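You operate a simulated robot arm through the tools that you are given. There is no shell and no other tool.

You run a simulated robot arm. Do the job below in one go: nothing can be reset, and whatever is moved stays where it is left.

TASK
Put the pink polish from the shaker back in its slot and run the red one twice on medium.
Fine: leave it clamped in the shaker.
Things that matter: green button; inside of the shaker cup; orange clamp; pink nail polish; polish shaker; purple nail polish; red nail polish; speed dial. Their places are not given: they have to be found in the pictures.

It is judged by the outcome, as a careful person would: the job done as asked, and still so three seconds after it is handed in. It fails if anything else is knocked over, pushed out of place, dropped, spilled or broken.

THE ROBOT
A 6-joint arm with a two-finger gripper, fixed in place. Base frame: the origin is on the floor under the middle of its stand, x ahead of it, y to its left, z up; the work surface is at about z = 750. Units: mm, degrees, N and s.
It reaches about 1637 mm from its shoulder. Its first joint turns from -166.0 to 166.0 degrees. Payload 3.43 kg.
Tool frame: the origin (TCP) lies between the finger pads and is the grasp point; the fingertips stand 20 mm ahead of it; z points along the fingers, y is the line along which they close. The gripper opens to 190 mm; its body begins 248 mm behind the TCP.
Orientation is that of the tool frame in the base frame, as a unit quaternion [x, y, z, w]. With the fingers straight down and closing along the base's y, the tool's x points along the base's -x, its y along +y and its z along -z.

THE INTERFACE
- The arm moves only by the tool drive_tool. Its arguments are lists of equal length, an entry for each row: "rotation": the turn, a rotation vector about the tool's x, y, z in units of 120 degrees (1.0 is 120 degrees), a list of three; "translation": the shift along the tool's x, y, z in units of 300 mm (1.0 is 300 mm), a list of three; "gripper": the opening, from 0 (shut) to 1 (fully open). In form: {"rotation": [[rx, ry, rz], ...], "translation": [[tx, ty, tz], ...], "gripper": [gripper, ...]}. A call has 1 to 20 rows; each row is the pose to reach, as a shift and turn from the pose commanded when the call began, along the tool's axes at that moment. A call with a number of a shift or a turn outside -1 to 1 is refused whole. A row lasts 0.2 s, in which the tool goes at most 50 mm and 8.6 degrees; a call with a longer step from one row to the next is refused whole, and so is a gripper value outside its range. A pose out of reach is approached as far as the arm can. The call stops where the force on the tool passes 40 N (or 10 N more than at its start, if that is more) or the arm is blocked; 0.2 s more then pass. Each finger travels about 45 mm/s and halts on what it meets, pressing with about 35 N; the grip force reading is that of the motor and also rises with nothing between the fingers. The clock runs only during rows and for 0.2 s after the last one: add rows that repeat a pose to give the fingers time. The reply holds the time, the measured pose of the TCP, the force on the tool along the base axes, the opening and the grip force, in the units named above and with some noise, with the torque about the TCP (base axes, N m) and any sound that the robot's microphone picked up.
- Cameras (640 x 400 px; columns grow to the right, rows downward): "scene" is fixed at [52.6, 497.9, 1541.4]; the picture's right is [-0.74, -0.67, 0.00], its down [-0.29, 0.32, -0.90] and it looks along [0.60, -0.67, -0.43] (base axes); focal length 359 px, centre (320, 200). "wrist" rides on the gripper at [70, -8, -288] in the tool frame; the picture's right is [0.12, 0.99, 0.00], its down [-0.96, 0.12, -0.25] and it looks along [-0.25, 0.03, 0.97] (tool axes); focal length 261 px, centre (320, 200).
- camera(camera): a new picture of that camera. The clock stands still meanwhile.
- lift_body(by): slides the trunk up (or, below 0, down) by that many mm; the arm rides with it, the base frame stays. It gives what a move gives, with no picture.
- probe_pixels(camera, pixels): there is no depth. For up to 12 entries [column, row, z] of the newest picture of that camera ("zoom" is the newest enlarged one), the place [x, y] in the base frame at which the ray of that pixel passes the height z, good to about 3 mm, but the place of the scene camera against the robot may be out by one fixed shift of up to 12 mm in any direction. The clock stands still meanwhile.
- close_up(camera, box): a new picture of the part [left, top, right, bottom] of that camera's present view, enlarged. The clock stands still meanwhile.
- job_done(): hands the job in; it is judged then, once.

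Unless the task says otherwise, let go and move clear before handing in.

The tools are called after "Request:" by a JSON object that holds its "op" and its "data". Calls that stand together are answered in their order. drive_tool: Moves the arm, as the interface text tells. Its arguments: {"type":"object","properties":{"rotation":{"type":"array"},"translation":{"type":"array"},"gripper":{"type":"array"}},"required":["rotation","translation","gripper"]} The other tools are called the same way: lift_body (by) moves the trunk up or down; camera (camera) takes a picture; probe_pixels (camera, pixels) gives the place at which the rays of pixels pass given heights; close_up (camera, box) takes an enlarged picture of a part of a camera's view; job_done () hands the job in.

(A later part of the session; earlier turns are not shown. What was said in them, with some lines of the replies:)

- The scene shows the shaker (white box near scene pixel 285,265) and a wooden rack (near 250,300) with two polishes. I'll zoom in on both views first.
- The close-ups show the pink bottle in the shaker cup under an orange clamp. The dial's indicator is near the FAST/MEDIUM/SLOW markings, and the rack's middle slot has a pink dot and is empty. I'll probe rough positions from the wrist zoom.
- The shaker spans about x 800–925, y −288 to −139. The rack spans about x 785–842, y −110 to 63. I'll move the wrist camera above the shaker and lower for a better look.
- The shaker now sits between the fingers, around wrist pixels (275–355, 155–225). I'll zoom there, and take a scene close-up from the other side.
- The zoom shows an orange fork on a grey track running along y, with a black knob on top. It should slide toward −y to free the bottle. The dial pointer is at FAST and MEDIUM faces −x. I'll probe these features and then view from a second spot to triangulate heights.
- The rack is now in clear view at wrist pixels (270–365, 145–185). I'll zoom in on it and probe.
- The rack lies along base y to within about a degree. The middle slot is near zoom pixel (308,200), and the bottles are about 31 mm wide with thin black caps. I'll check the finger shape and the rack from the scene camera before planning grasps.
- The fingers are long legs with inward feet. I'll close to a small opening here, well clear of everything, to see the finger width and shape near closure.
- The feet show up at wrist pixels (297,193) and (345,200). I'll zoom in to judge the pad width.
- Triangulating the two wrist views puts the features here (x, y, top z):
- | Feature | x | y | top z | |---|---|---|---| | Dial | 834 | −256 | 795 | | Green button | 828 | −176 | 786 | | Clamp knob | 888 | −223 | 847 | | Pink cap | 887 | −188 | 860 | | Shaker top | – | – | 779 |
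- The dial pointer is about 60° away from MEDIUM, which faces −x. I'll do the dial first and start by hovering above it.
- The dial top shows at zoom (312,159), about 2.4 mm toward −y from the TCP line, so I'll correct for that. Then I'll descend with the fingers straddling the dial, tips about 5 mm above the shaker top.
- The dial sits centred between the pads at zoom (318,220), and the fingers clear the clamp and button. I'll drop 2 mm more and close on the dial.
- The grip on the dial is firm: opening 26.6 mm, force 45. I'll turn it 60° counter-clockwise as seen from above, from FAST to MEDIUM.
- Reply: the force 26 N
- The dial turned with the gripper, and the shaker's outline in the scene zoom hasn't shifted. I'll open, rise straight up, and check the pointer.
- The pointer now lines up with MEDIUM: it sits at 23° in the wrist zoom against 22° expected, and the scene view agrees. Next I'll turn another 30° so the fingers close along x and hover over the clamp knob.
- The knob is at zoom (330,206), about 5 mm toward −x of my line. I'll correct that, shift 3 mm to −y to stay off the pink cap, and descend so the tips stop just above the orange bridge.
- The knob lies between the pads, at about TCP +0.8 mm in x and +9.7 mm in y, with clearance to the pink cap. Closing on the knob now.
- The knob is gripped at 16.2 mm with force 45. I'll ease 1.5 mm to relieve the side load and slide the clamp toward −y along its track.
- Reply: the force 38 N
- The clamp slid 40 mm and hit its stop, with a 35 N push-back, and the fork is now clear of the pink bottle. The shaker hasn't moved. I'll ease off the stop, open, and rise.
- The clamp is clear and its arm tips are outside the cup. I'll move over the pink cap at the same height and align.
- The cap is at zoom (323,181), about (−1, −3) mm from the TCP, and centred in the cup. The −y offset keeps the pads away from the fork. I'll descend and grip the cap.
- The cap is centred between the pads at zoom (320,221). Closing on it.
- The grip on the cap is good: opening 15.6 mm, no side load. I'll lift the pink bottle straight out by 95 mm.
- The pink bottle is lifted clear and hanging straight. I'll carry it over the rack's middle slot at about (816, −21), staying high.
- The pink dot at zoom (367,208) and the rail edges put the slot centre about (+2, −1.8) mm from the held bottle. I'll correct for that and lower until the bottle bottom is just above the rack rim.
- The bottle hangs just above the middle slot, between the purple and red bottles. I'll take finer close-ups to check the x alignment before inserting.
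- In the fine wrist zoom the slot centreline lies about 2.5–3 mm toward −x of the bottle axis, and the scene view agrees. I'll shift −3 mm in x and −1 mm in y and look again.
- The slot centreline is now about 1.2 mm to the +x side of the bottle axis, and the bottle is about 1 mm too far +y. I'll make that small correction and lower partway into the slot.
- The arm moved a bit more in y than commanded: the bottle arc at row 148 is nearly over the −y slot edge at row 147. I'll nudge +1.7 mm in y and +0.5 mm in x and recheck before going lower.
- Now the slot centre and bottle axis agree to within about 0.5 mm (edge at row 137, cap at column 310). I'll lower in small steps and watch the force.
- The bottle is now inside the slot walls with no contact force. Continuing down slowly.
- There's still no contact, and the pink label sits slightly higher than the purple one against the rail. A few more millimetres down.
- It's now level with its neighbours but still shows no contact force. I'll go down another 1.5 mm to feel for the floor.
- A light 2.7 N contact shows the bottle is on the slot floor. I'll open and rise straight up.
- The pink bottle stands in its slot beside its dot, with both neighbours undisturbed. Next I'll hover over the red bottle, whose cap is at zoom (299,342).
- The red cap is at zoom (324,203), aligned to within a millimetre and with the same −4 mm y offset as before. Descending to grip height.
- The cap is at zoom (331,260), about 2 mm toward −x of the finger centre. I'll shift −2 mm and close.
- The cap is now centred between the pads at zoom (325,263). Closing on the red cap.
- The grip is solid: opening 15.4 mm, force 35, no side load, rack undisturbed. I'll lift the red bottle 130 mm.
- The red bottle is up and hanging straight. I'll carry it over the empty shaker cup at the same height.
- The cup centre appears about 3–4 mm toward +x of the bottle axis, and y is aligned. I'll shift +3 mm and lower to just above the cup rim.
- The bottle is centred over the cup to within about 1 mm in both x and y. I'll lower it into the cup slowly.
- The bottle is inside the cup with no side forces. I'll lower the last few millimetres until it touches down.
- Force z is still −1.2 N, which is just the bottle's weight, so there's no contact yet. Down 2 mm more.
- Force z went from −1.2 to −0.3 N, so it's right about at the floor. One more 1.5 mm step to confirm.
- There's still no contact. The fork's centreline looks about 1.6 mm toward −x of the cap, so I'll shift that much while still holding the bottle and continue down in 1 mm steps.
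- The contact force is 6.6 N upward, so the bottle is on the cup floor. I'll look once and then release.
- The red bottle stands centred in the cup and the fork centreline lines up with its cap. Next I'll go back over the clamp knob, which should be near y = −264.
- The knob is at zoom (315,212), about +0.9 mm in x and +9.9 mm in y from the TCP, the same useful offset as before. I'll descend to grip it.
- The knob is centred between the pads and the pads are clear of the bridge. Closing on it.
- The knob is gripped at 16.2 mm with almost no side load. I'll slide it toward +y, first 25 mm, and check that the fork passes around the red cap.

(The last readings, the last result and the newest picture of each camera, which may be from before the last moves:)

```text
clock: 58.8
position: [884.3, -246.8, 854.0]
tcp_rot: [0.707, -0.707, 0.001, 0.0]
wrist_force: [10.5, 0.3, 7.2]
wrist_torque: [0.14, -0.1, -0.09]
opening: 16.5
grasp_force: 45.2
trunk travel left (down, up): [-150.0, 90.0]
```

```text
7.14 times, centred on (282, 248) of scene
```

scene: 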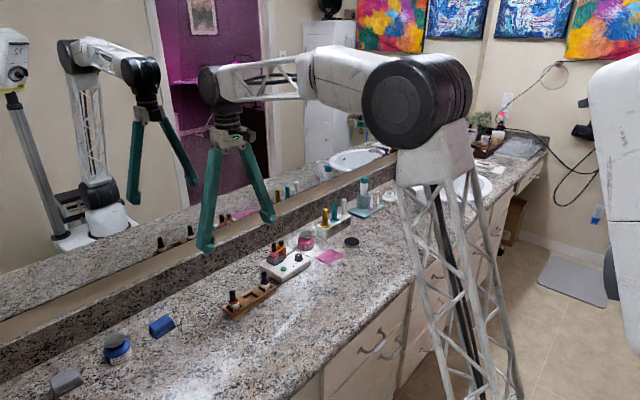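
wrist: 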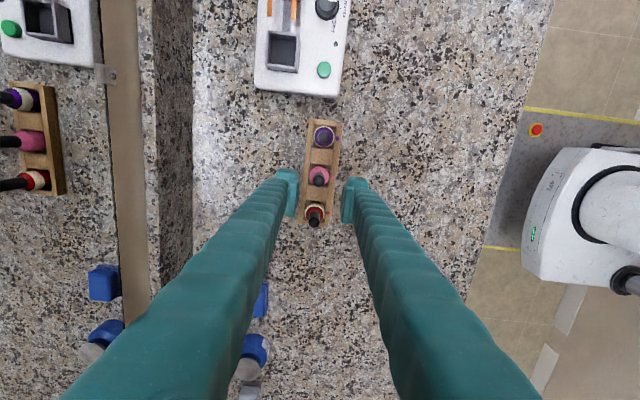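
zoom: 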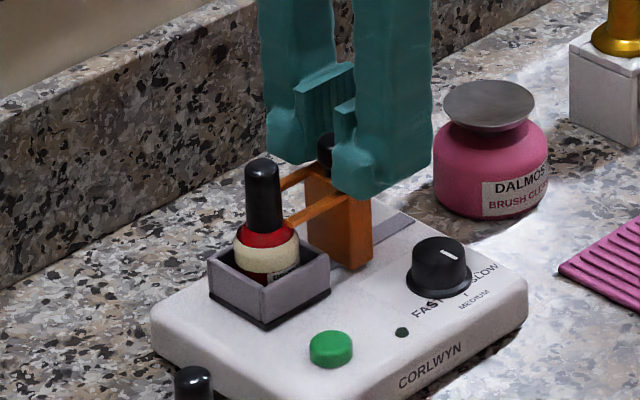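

The fork is straddling the red cap cleanly. I'll finish the slide toward the clamped position, about 16 mm more, and ease x slightly.

Request:
{"op": "drive_tool", "data": {"rotation": [[0, 0, 0], [0, 0, 0], [0, 0, 0], [0, 0, 0], [0, 0, 0]], "translation": [[-0.015, -0.0025, 0], [-0.03, -0.0025, 0], [-0.045, -0.0025, 0], [-0.053, -0.0025, 0], [-0.053, -0.0025, 0]], "gripper": [0.05, 0.05, 0.05, 0.05, 0.05]}}

Request:
{"op": "close_up", "data": {"camera": "wrist", "box": [256, 140, 384, 240]}}

Request:
{"op": "close_up", "data": {"camera": "scene", "box": [250, 220, 314, 276]}}

```text
clock: 60.0
position: [885.2, -234.0, 853.9]
tcp_rot: [-0.707, 0.708, 0.001, 0.0]
wrist_force: [13.4, -5.3, 8.0]
wrist_torque: [-0.08, -0.14, -0.14]
opening: 16.2
grasp_force: 45.5
trunk travel left (down, up): [-150.0, 90.0]
```

```text
4.00 times, centred on (320, 190) of wrist
```

zoom: 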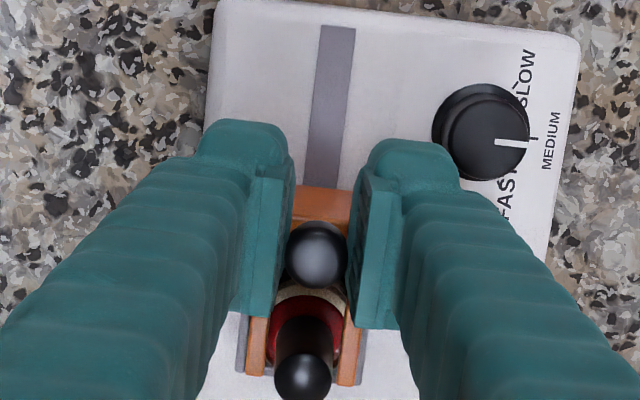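

```text
7.14 times, centred on (282, 248) of scene
```

zoom: 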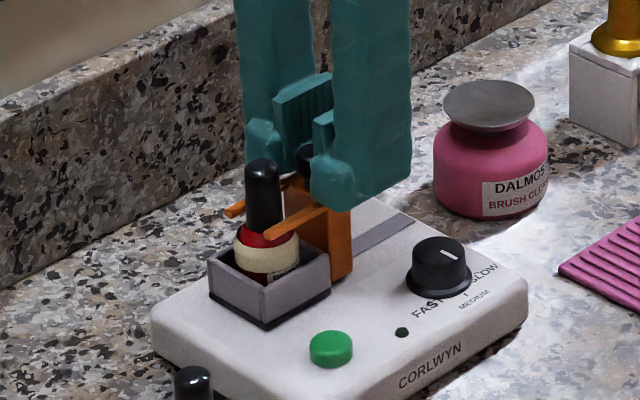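

The track end and bridge edge are at the same pixels as when pink was clamped, so it's about at the end. I'll push 3 mm more to make sure it's fully home.

Request:
{"op": "drive_tool", "data": {"rotation": [[0, 0, 0], [0, 0, 0], [0, 0, 0]], "translation": [[-0.005, -0.003, 0], [-0.01, -0.003, 0], [-0.01, -0.003, 0]], "gripper": [0.05, 0.05, 0.05]}}

Request:
{"op": "close_up", "data": {"camera": "wrist", "box": [256, 140, 384, 240]}}

```text
clock: 60.8
position: [885.9, -230.6, 852.9]
tcp_rot: [-0.707, 0.707, 0.0, -0.001]
wrist_force: [-0.2, -37.7, 5.5]
wrist_torque: [-0.26, 0.01, 0.01]
opening: 16.8
grasp_force: 45.1
trunk travel left (down, up): [-150.0, 90.0]
```

```text
4.00 times, centred on (320, 190) of wrist
```

zoom: 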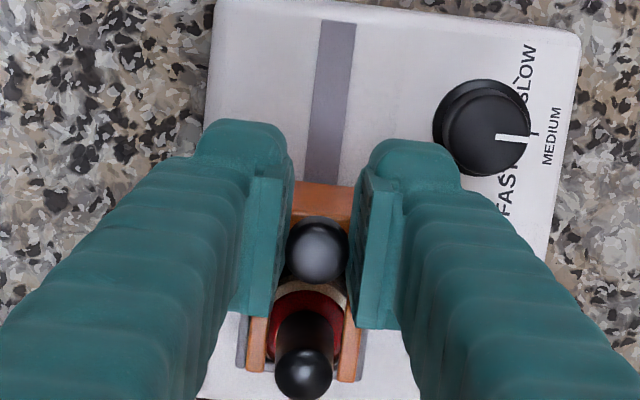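

The push-back of 37.7 N shows the clamp is hard against its closed stop. I'll relax the push, open, and rise.

Request:
{"op": "drive_tool", "data": {"rotation": [[0, 0, 0], [0, 0, 0], [0, 0, 0], [0, 0, 0], [0, 0, 0], [0, 0, 0], [0, 0, 0], [0, 0, 0], [0, 0, 0]], "translation": [[0.007, 0, 0], [0.007, 0, 0], [0.007, 0, 0], [0.007, 0, 0], [0.007, 0, -0.04], [0.007, 0, -0.1], [0.007, 0, -0.16], [0.007, 0, -0.2], [0.007, 0, -0.2]], "gripper": [0.05, 0.12, 0.2, 0.26, 0.26, 0.26, 0.26, 0.26, 0.26]}}

Request:
{"op": "close_up", "data": {"camera": "wrist", "box": [256, 130, 384, 240]}}

Request:
{"op": "close_up", "data": {"camera": "scene", "box": [250, 220, 314, 276]}}

```text
clock: 62.8
position: [886.7, -232.6, 914.6]
tcp_rot: [-0.706, 0.708, 0.0, 0.0]
wrist_force: [0.0, -0.3, -0.7]
wrist_torque: [0.0, -0.01, 0.02]
opening: 49.3
grasp_force: 0.0
trunk travel left (down, up): [-150.0, 90.0]
```

```text
3.64 times, centred on (320, 185) of wrist
```

zoom: 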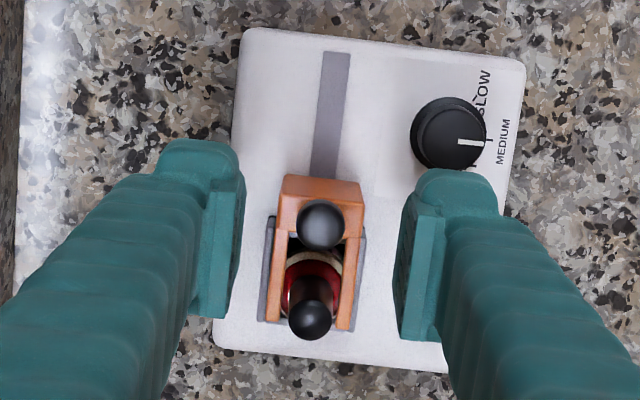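

```text
7.14 times, centred on (282, 248) of scene
```

zoom: 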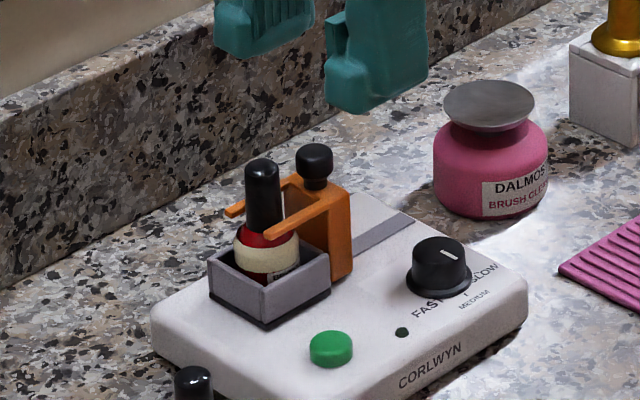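

Red is clamped in the cup and the dial pointer is on MEDIUM. Next I'll close the fingers and hover over the green button, staying high over the bottle.

Request:
{"op": "drive_tool", "data": {"rotation": [[0, 0, 0], [0, 0, 0], [0, 0, 0], [0, 0, 0], [0, 0, 0], [0, 0, 0]], "translation": [[-0.03, 0.04, 0], [-0.08, 0.1, 0], [-0.14, 0.17, 0], [-0.188, 0.2217, 0], [-0.188, 0.2217, 0], [-0.188, 0.2217, 0]], "gripper": [0.15, 0.05, 0.0, 0.0, 0.0, 0.0]}}

Request:
{"op": "close_up", "data": {"camera": "wrist", "box": [240, 110, 400, 235]}}

Request:
{"op": "close_up", "data": {"camera": "scene", "box": [240, 190, 340, 290]}}

```text
clock: 64.2
position: [818.8, -174.7, 915.9]
tcp_rot: [-0.707, 0.707, 0.0, -0.001]
wrist_force: [-0.4, -0.7, 0.0]
wrist_torque: [0.0, 0.01, 0.0]
opening: 0.0
grasp_force: 34.3
trunk travel left (down, up): [-150.0, 90.0]
```

```text
3.20 times, centred on (320, 172) of wrist
```

zoom: 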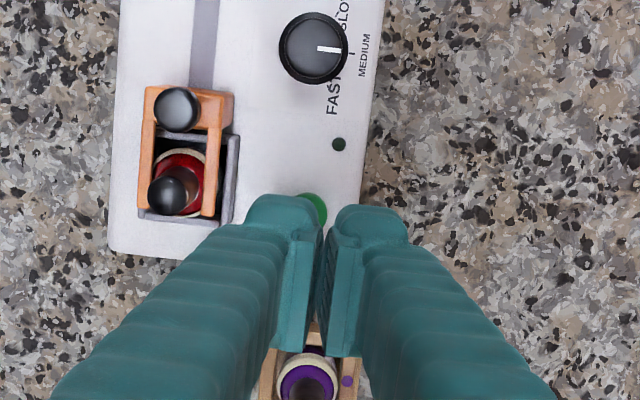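

```text
4.00 times, centred on (290, 240) of scene
```

zoom: 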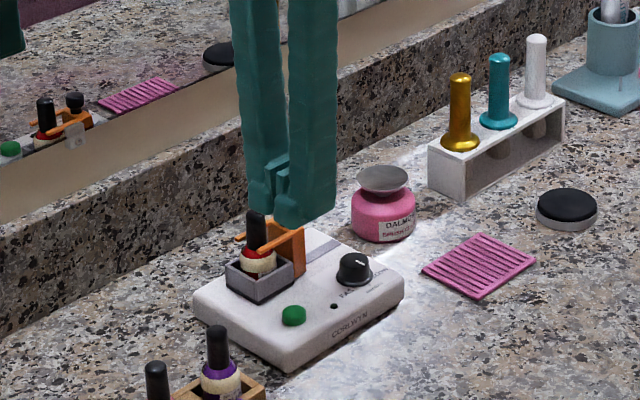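

The button at zoom (310,208) is just under the left fingertip, about 3 mm to −y. I'll shift and descend to a few millimetres above it, then look.

Request:
{"op": "drive_tool", "data": {"rotation": [[0, 0, 0], [0, 0, 0], [0, 0, 0], [0, 0, 0], [0, 0, 0], [0, 0, 0]], "translation": [[0.01, 0, 0.05], [0.01, 0, 0.14], [0.01, 0, 0.22], [0.01, 0, 0.29], [0.01, 0, 0.335], [0.01, 0, 0.335]], "gripper": [0, 0, 0, 0, 0, 0]}}

Request:
{"op": "close_up", "data": {"camera": "wrist", "box": [240, 110, 400, 235]}}

Request:
{"op": "close_up", "data": {"camera": "scene", "box": [250, 220, 314, 276]}}

```text
clock: 65.6
position: [820.2, -178.7, 813.4]
tcp_rot: [-0.706, 0.708, 0.001, 0.0]
wrist_force: [0.8, -0.4, -0.5]
wrist_torque: [0.0, -0.03, 0.04]
opening: 0.0
grasp_force: 34.3
trunk travel left (down, up): [-150.0, 90.0]
```

```text
3.20 times, centred on (320, 172) of wrist
```

zoom: 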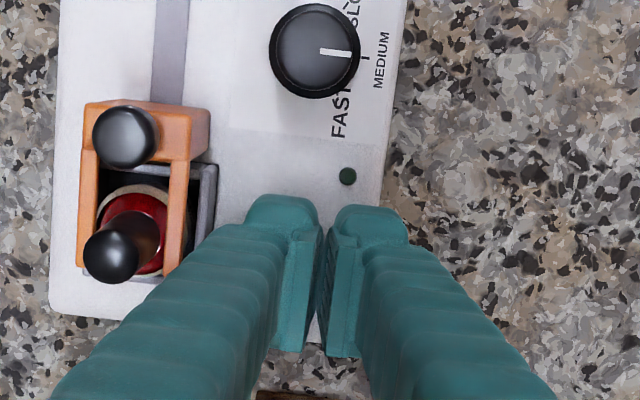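

```text
7.14 times, centred on (282, 248) of scene
```

zoom: 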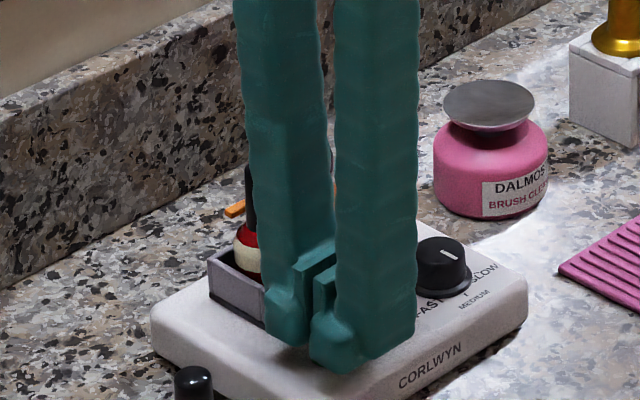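

From the LED position the button should be about (+5, +3) mm from the TCP, which puts it under the fingertips, and there's about 9 mm of clearance to the cup. I'll press down slowly and watch force and sound.

Request:
{"op": "drive_tool", "data": {"rotation": [[0, 0, 0], [0, 0, 0], [0, 0, 0], [0, 0, 0], [0, 0, 0]], "translation": [[-0.0067, 0, 0.006], [-0.0067, 0, 0.012], [-0.0067, 0, 0.018], [-0.0067, 0, 0.024], [-0.0067, 0, 0.024]], "gripper": [0, 0, 0, 0, 0]}}

```text
clock: 66.8
position: [820.3, -175.5, 807.3]
tcp_rot: [0.707, -0.707, 0.0, 0.0]
wrist_force: [0.8, 0.0, 2.1]
wrist_torque: [-0.03, -0.02, -0.02]
opening: 0.2
grasp_force: 34.1
trunk travel left (down, up): [-150.0, 90.0]
heard: click
```

I heard a click with 2.1 N of contact, so the button has registered. I'll back off now and listen for the run.

Request:
{"op": "drive_tool", "data": {"rotation": [[0, 0, 0], [0, 0, 0], [0, 0, 0], [0, 0, 0], [0, 0, 0]], "translation": [[0, 0, -0.03], [0, 0, -0.06], [0, 0, -0.06], [0, 0, -0.06], [0, 0, -0.06]], "gripper": [0, 0, 0, 0, 0]}}

Request:
{"op": "close_up", "data": {"camera": "wrist", "box": [240, 110, 400, 235]}}

Request:
{"op": "close_up", "data": {"camera": "scene", "box": [250, 220, 314, 276]}}

```text
clock: 68.0
position: [820.6, -176.0, 824.5]
tcp_rot: [0.707, -0.707, -0.001, 0.0]
wrist_force: [-0.2, 0.0, 0.4]
wrist_torque: [-0.02, 0.01, 0.01]
opening: 0.1
grasp_force: 34.7
trunk travel left (down, up): [-150.0, 90.0]
```

```text
3.20 times, centred on (320, 172) of wrist
```

zoom: 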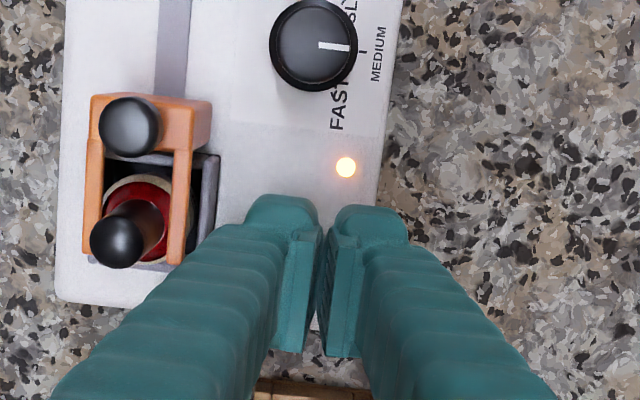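

```text
7.14 times, centred on (282, 248) of scene
```

zoom: 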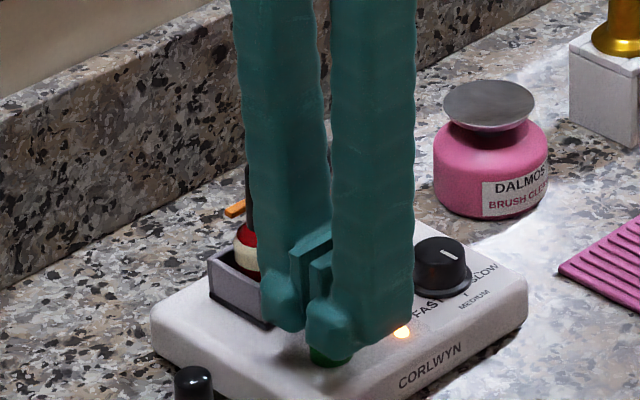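

The LED by the dial glows orange at zoom (345,168), so the first run is under way. I'll rise a little more to stay clear and wait.

Request:
{"op": "drive_tool", "data": {"rotation": [[0, 0, 0], [0, 0, 0], [0, 0, 0], [0, 0, 0], [0, 0, 0], [0, 0, 0], [0, 0, 0], [0, 0, 0], [0, 0, 0], [0, 0, 0]], "translation": [[0, 0, -0.06], [0, 0, -0.12], [0, 0, -0.12], [0, 0, -0.12], [0, 0, -0.12], [0, 0, -0.12], [0, 0, -0.12], [0, 0, -0.12], [0, 0, -0.12], [0, 0, -0.12]], "gripper": [0, 0, 0, 0, 0, 0, 0, 0, 0, 0]}}

Request:
{"op": "close_up", "data": {"camera": "wrist", "box": [240, 110, 400, 235]}}

Request:
{"op": "close_up", "data": {"camera": "scene", "box": [250, 220, 314, 276]}}

```text
clock: 70.2
position: [820.5, -176.5, 858.6]
tcp_rot: [0.707, -0.707, 0.0, 0.0]
wrist_force: [-0.6, 0.1, 0.6]
wrist_torque: [0.02, -0.01, 0.0]
opening: 0.0
grasp_force: 34.4
trunk travel left (down, up): [-150.0, 90.0]
```

```text
3.20 times, centred on (320, 172) of wrist
```

zoom: 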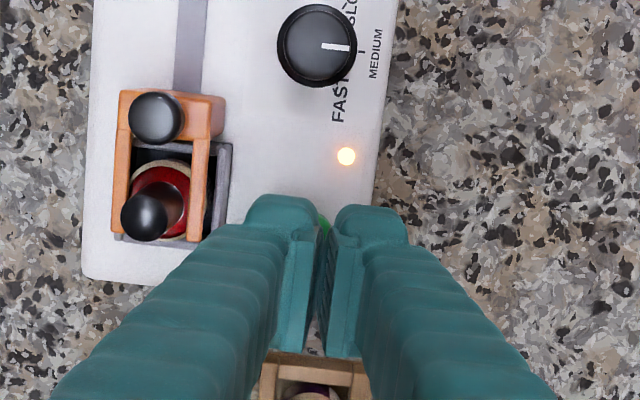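

```text
7.14 times, centred on (282, 248) of scene
```

zoom: 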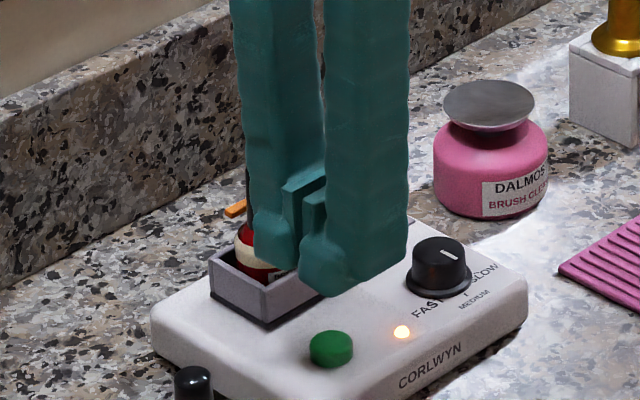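

The LED is still lit and nothing has shifted. I'll keep waiting, still, in short stretches so I notice when it stops.

Request:
{"op": "drive_tool", "data": {"rotation": [[0, 0, 0], [0, 0, 0], [0, 0, 0], [0, 0, 0], [0, 0, 0], [0, 0, 0], [0, 0, 0], [0, 0, 0], [0, 0, 0], [0, 0, 0]], "translation": [[0, 0, 0], [0, 0, 0], [0, 0, 0], [0, 0, 0], [0, 0, 0], [0, 0, 0], [0, 0, 0], [0, 0, 0], [0, 0, 0], [0, 0, 0]], "gripper": [0, 0, 0, 0, 0, 0, 0, 0, 0, 0]}}

Request:
{"op": "close_up", "data": {"camera": "scene", "box": [250, 220, 314, 276]}}

```text
clock: 72.4
position: [820.5, -175.5, 859.6]
tcp_rot: [0.707, -0.707, 0.0, 0.0]
wrist_force: [0.3, -0.1, 0.3]
wrist_torque: [0.0, 0.01, 0.01]
opening: 0.0
grasp_force: 34.0
trunk travel left (down, up): [-150.0, 90.0]
```

```text
7.14 times, centred on (282, 248) of scene
```

zoom: 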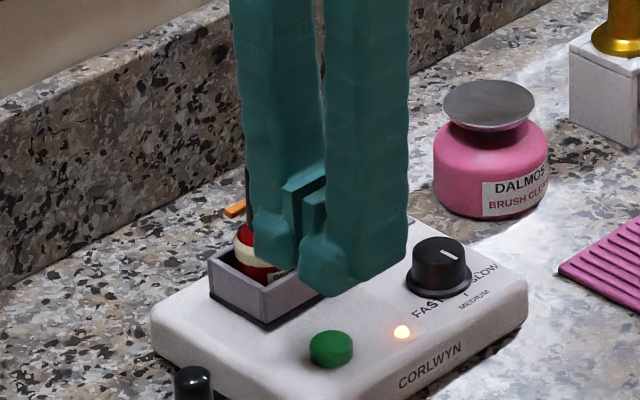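

The LED at zoom (401,331) is still on. Waiting further.

Request:
{"op": "drive_tool", "data": {"rotation": [[0, 0, 0], [0, 0, 0], [0, 0, 0], [0, 0, 0], [0, 0, 0], [0, 0, 0], [0, 0, 0], [0, 0, 0], [0, 0, 0], [0, 0, 0]], "translation": [[0, 0, 0], [0, 0, 0], [0, 0, 0], [0, 0, 0], [0, 0, 0], [0, 0, 0], [0, 0, 0], [0, 0, 0], [0, 0, 0], [0, 0, 0]], "gripper": [0, 0, 0, 0, 0, 0, 0, 0, 0, 0]}}

Request:
{"op": "close_up", "data": {"camera": "scene", "box": [250, 220, 314, 276]}}

```text
clock: 74.6
position: [820.9, -175.9, 859.3]
tcp_rot: [0.707, -0.707, 0.0, 0.0]
wrist_force: [0.0, -0.5, 0.4]
wrist_torque: [-0.04, 0.0, -0.02]
opening: 0.0
grasp_force: 34.2
trunk travel left (down, up): [-150.0, 90.0]
```

```text
7.14 times, centred on (282, 248) of scene
```

zoom: 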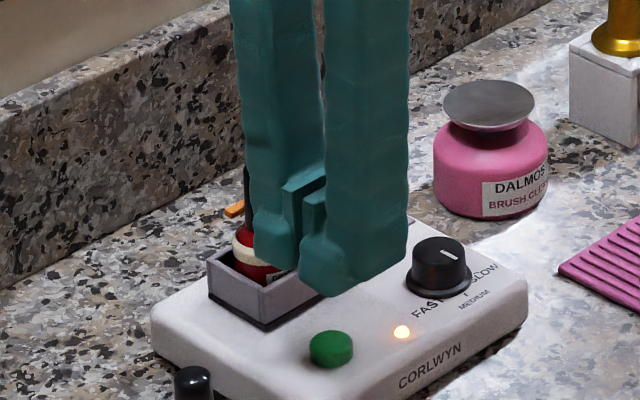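

The LED is still on, with about 8 s run so far. Continuing to wait.

Request:
{"op": "drive_tool", "data": {"rotation": [[0, 0, 0], [0, 0, 0], [0, 0, 0], [0, 0, 0], [0, 0, 0], [0, 0, 0], [0, 0, 0], [0, 0, 0], [0, 0, 0], [0, 0, 0]], "translation": [[0, 0, 0], [0, 0, 0], [0, 0, 0], [0, 0, 0], [0, 0, 0], [0, 0, 0], [0, 0, 0], [0, 0, 0], [0, 0, 0], [0, 0, 0]], "gripper": [0, 0, 0, 0, 0, 0, 0, 0, 0, 0]}}

Request:
{"op": "close_up", "data": {"camera": "scene", "box": [250, 220, 314, 276]}}

```text
clock: 76.8
position: [821.0, -175.8, 858.2]
tcp_rot: [0.707, -0.707, 0.0, 0.001]
wrist_force: [-0.9, 0.5, -0.1]
wrist_torque: [0.0, 0.02, -0.02]
opening: 0.1
grasp_force: 34.3
trunk travel left (down, up): [-150.0, 90.0]
```

```text
7.14 times, centred on (282, 248) of scene
```

zoom: 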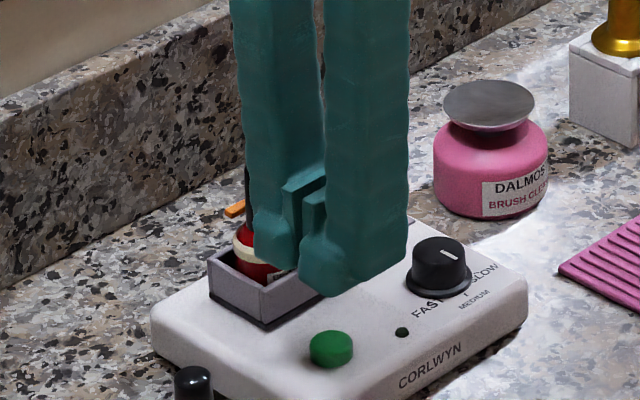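

The LED at zoom (401,331) is now dark, so the first run has finished. I'll check that the bottle is still clamped before pressing again.

Request:
{"op": "close_up", "data": {"camera": "wrist", "box": [240, 110, 400, 235]}}

Request:
{"op": "drive_tool", "data": {"rotation": [[0, 0, 0], [0, 0, 0], [0, 0, 0], [0, 0, 0], [0, 0, 0]], "translation": [[0, 0, 0.05], [0, 0, 0.1], [0, 0, 0.14], [0, 0, 0.156], [0, 0, 0.156]], "gripper": [0, 0, 0, 0, 0]}}

Request:
{"op": "close_up", "data": {"camera": "wrist", "box": [240, 110, 400, 235]}}

```text
3.20 times, centred on (320, 172) of wrist
```

zoom: 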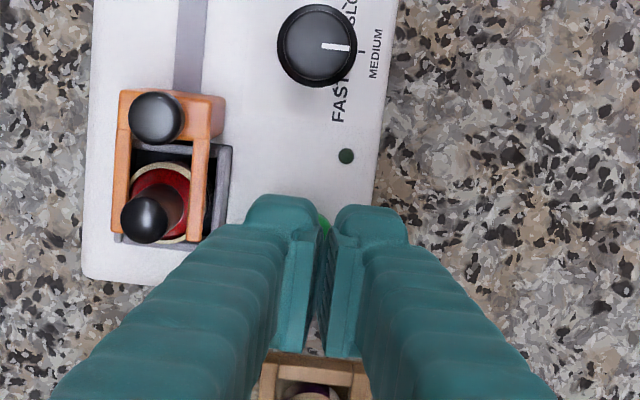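

```text
clock: 78.0
position: [820.5, -175.0, 812.1]
tcp_rot: [-0.707, 0.707, 0.0, 0.0]
wrist_force: [-0.1, -0.2, 0.3]
wrist_torque: [0.0, 0.0, 0.02]
opening: 0.0
grasp_force: 34.4
trunk travel left (down, up): [-150.0, 90.0]
```

```text
3.20 times, centred on (320, 172) of wrist
```

zoom: 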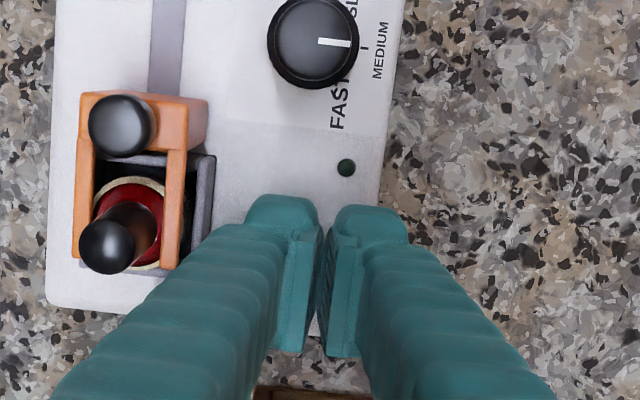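

The LED is off, red is still clamped, and the dial is still on MEDIUM. Pressing the second time, same slow stroke.

Request:
{"op": "drive_tool", "data": {"rotation": [[0, 0, 0], [0, 0, 0], [0, 0, 0], [0, 0, 0], [0, 0, 0]], "translation": [[0, 0, 0.006], [0, 0, 0.012], [0, 0, 0.018], [0, 0, 0.024], [0, 0, 0.024]], "gripper": [0, 0, 0, 0, 0]}}

```text
clock: 79.2
position: [818.7, -176.2, 806.3]
tcp_rot: [-0.707, 0.707, -0.001, 0.001]
wrist_force: [0.1, 1.9, 2.1]
wrist_torque: [0.02, -0.05, 0.0]
opening: 0.0
grasp_force: 34.3
trunk travel left (down, up): [-150.0, 90.0]
heard: click
```

A second click came at 2.1 N. I'll rise straight up, well clear, and check that the LED is lit.

Request:
{"op": "drive_tool", "data": {"rotation": [[0, 0, 0], [0, 0, 0], [0, 0, 0], [0, 0, 0], [0, 0, 0], [0, 0, 0], [0, 0, 0]], "translation": [[0, 0, -0.03], [0, 0, -0.1], [0, 0, -0.2], [0, 0, -0.3], [0, 0, -0.4], [0, 0, -0.45], [0, 0, -0.45]], "gripper": [0, 0, 0, 0, 0, 0, 0]}}

Request:
{"op": "close_up", "data": {"camera": "scene", "box": [250, 220, 314, 276]}}

```text
clock: 80.8
position: [817.6, -178.4, 941.9]
tcp_rot: [0.707, -0.707, 0.0, 0.0]
wrist_force: [1.1, 0.3, 0.1]
wrist_torque: [-0.02, -0.04, -0.01]
opening: 0.0
grasp_force: 34.4
trunk travel left (down, up): [-150.0, 90.0]
```

```text
7.14 times, centred on (282, 248) of scene
```

zoom: 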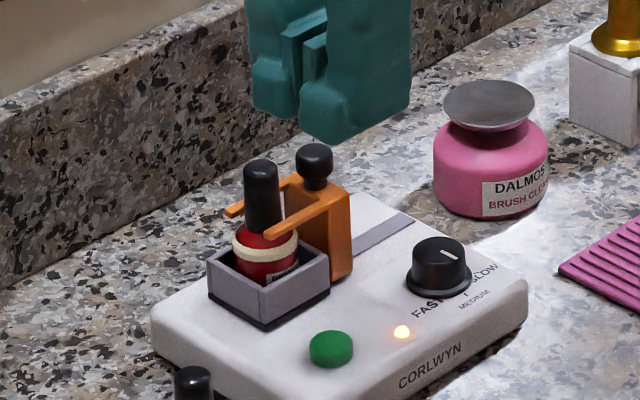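

The LED is lit again, so the second run is going and the bottle is clamped. I'll wait it out from here, well above everything.

Request:
{"op": "drive_tool", "data": {"rotation": [[0, 0, 0], [0, 0, 0], [0, 0, 0], [0, 0, 0], [0, 0, 0], [0, 0, 0], [0, 0, 0], [0, 0, 0], [0, 0, 0], [0, 0, 0], [0, 0, 0], [0, 0, 0], [0, 0, 0], [0, 0, 0], [0, 0, 0], [0, 0, 0], [0, 0, 0], [0, 0, 0], [0, 0, 0], [0, 0, 0]], "translation": [[0, 0, 0], [0, 0, 0], [0, 0, 0], [0, 0, 0], [0, 0, 0], [0, 0, 0], [0, 0, 0], [0, 0, 0], [0, 0, 0], [0, 0, 0], [0, 0, 0], [0, 0, 0], [0, 0, 0], [0, 0, 0], [0, 0, 0], [0, 0, 0], [0, 0, 0], [0, 0, 0], [0, 0, 0], [0, 0, 0]], "gripper": [0, 0, 0, 0, 0, 0, 0, 0, 0, 0, 0, 0, 0, 0, 0, 0, 0, 0, 0, 0]}}

Request:
{"op": "close_up", "data": {"camera": "scene", "box": [250, 220, 314, 276]}}

```text
clock: 85.0
position: [818.9, -178.7, 940.3]
tcp_rot: [0.708, -0.707, 0.0, 0.0]
wrist_force: [-0.3, 0.5, -0.1]
wrist_torque: [0.0, -0.04, -0.02]
opening: 0.2
grasp_force: 34.8
trunk travel left (down, up): [-150.0, 90.0]
```

```text
7.14 times, centred on (282, 248) of scene
```

zoom: 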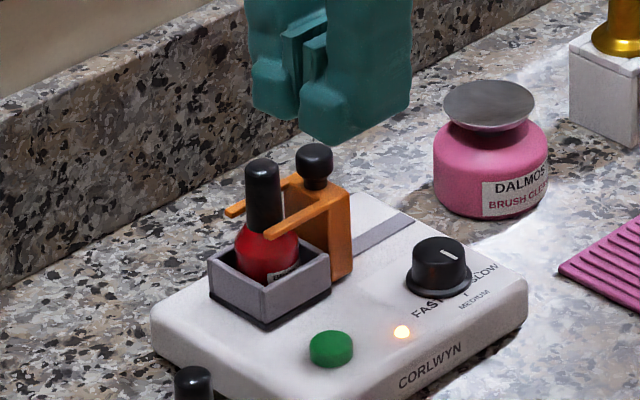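

The LED is still on, and the pale separated layer in the red polish has mixed away. I'll keep waiting for the run to end.

Request:
{"op": "drive_tool", "data": {"rotation": [[0, 0, 0], [0, 0, 0], [0, 0, 0], [0, 0, 0], [0, 0, 0], [0, 0, 0], [0, 0, 0], [0, 0, 0], [0, 0, 0], [0, 0, 0], [0, 0, 0], [0, 0, 0], [0, 0, 0], [0, 0, 0], [0, 0, 0], [0, 0, 0], [0, 0, 0], [0, 0, 0], [0, 0, 0], [0, 0, 0]], "translation": [[0, 0, 0], [0, 0, 0], [0, 0, 0], [0, 0, 0], [0, 0, 0], [0, 0, 0], [0, 0, 0], [0, 0, 0], [0, 0, 0], [0, 0, 0], [0, 0, 0], [0, 0, 0], [0, 0, 0], [0, 0, 0], [0, 0, 0], [0, 0, 0], [0, 0, 0], [0, 0, 0], [0, 0, 0], [0, 0, 0]], "gripper": [0, 0, 0, 0, 0, 0, 0, 0, 0, 0, 0, 0, 0, 0, 0, 0, 0, 0, 0, 0]}}

Request:
{"op": "close_up", "data": {"camera": "scene", "box": [250, 220, 314, 276]}}

```text
clock: 89.2
position: [818.1, -177.3, 940.5]
tcp_rot: [-0.706, 0.708, 0.0, 0.0]
wrist_force: [-0.4, -0.3, 0.4]
wrist_torque: [0.0, 0.01, -0.02]
opening: 0.1
grasp_force: 35.0
trunk travel left (down, up): [-150.0, 90.0]
```

```text
7.14 times, centred on (282, 248) of scene
```

zoom: 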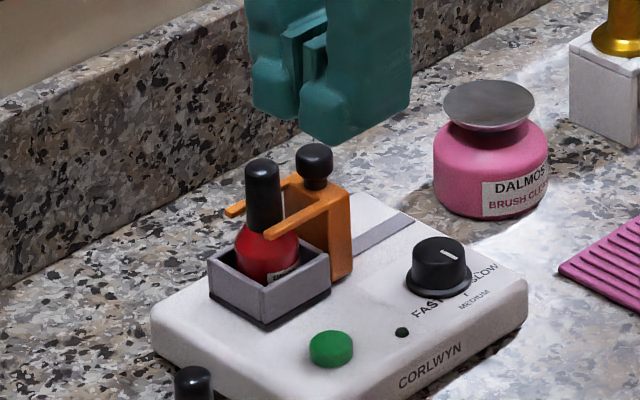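

The LED is off, so the second run is complete and red is evenly mixed and clamped. I'll move the arm up a bit and make a final check of the whole scene.

Request:
{"op": "drive_tool", "data": {"rotation": [[0, 0, 0], [0, 0, 0], [0, 0, 0], [0, 0, 0]], "translation": [[0, 0, -0.1], [0, 0, -0.2], [0, 0, -0.3], [0, 0, -0.3]], "gripper": [0, 0, 0, 0]}}

Request:
{"op": "camera", "data": {"camera": "scene"}}

Request:
{"op": "close_up", "data": {"camera": "scene", "box": [215, 220, 365, 325]}}

Request:
{"op": "close_up", "data": {"camera": "wrist", "box": [220, 80, 420, 240]}}

```text
clock: 90.2
position: [818.8, -177.1, 1031.8]
tcp_rot: [-0.707, 0.707, 0.001, 0.001]
wrist_force: [-0.7, -0.8, -0.2]
wrist_torque: [-0.03, -0.01, 0.01]
opening: 0.1
grasp_force: 33.8
trunk travel left (down, up): [-150.0, 90.0]
```

```text
taken
```

scene: 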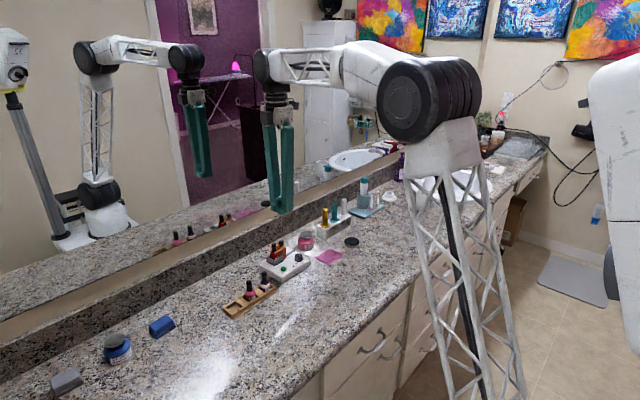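

```text
3.81 times, centred on (290, 272) of scene
```

zoom: 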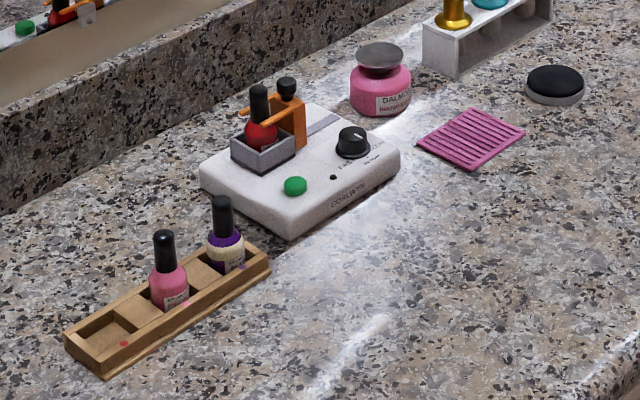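

```text
2.50 times, centred on (320, 160) of wrist
```

zoom: 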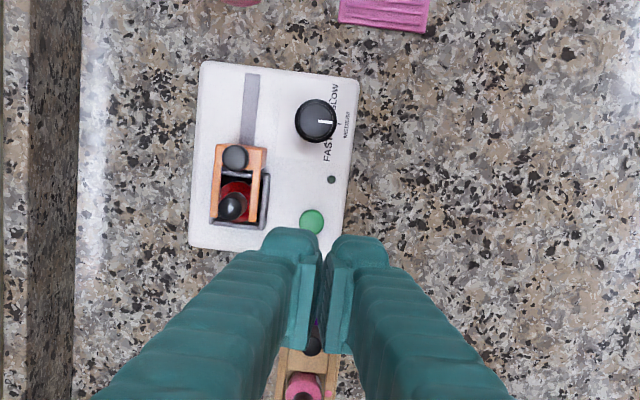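

The final pictures check out. Pink is in the middle slot, purple is untouched, and red is clamped in the shaker with the dial on MEDIUM and the LED off after two runs. Nothing else has moved and the arm is clear, so I'm handing in.

Request:
{"op": "job_done", "data": {}}

```text
The job is handed in.
```

The pink polish is back in its middle slot in the rack, and the red one has been run twice on medium and left clamped in the shaker.

- **Dial:** it was on fast, so I turned it to medium before the runs. It was still on medium at the end.
- **Runs:** each press of the green button gave one click. I waited for the light to go out after each run before continuing. The pale layer in the red polish had mixed in by the end.
- **Everything else:** the final pictures show the purple polish, the rack and the other items where they were. The arm is clear of the counter.
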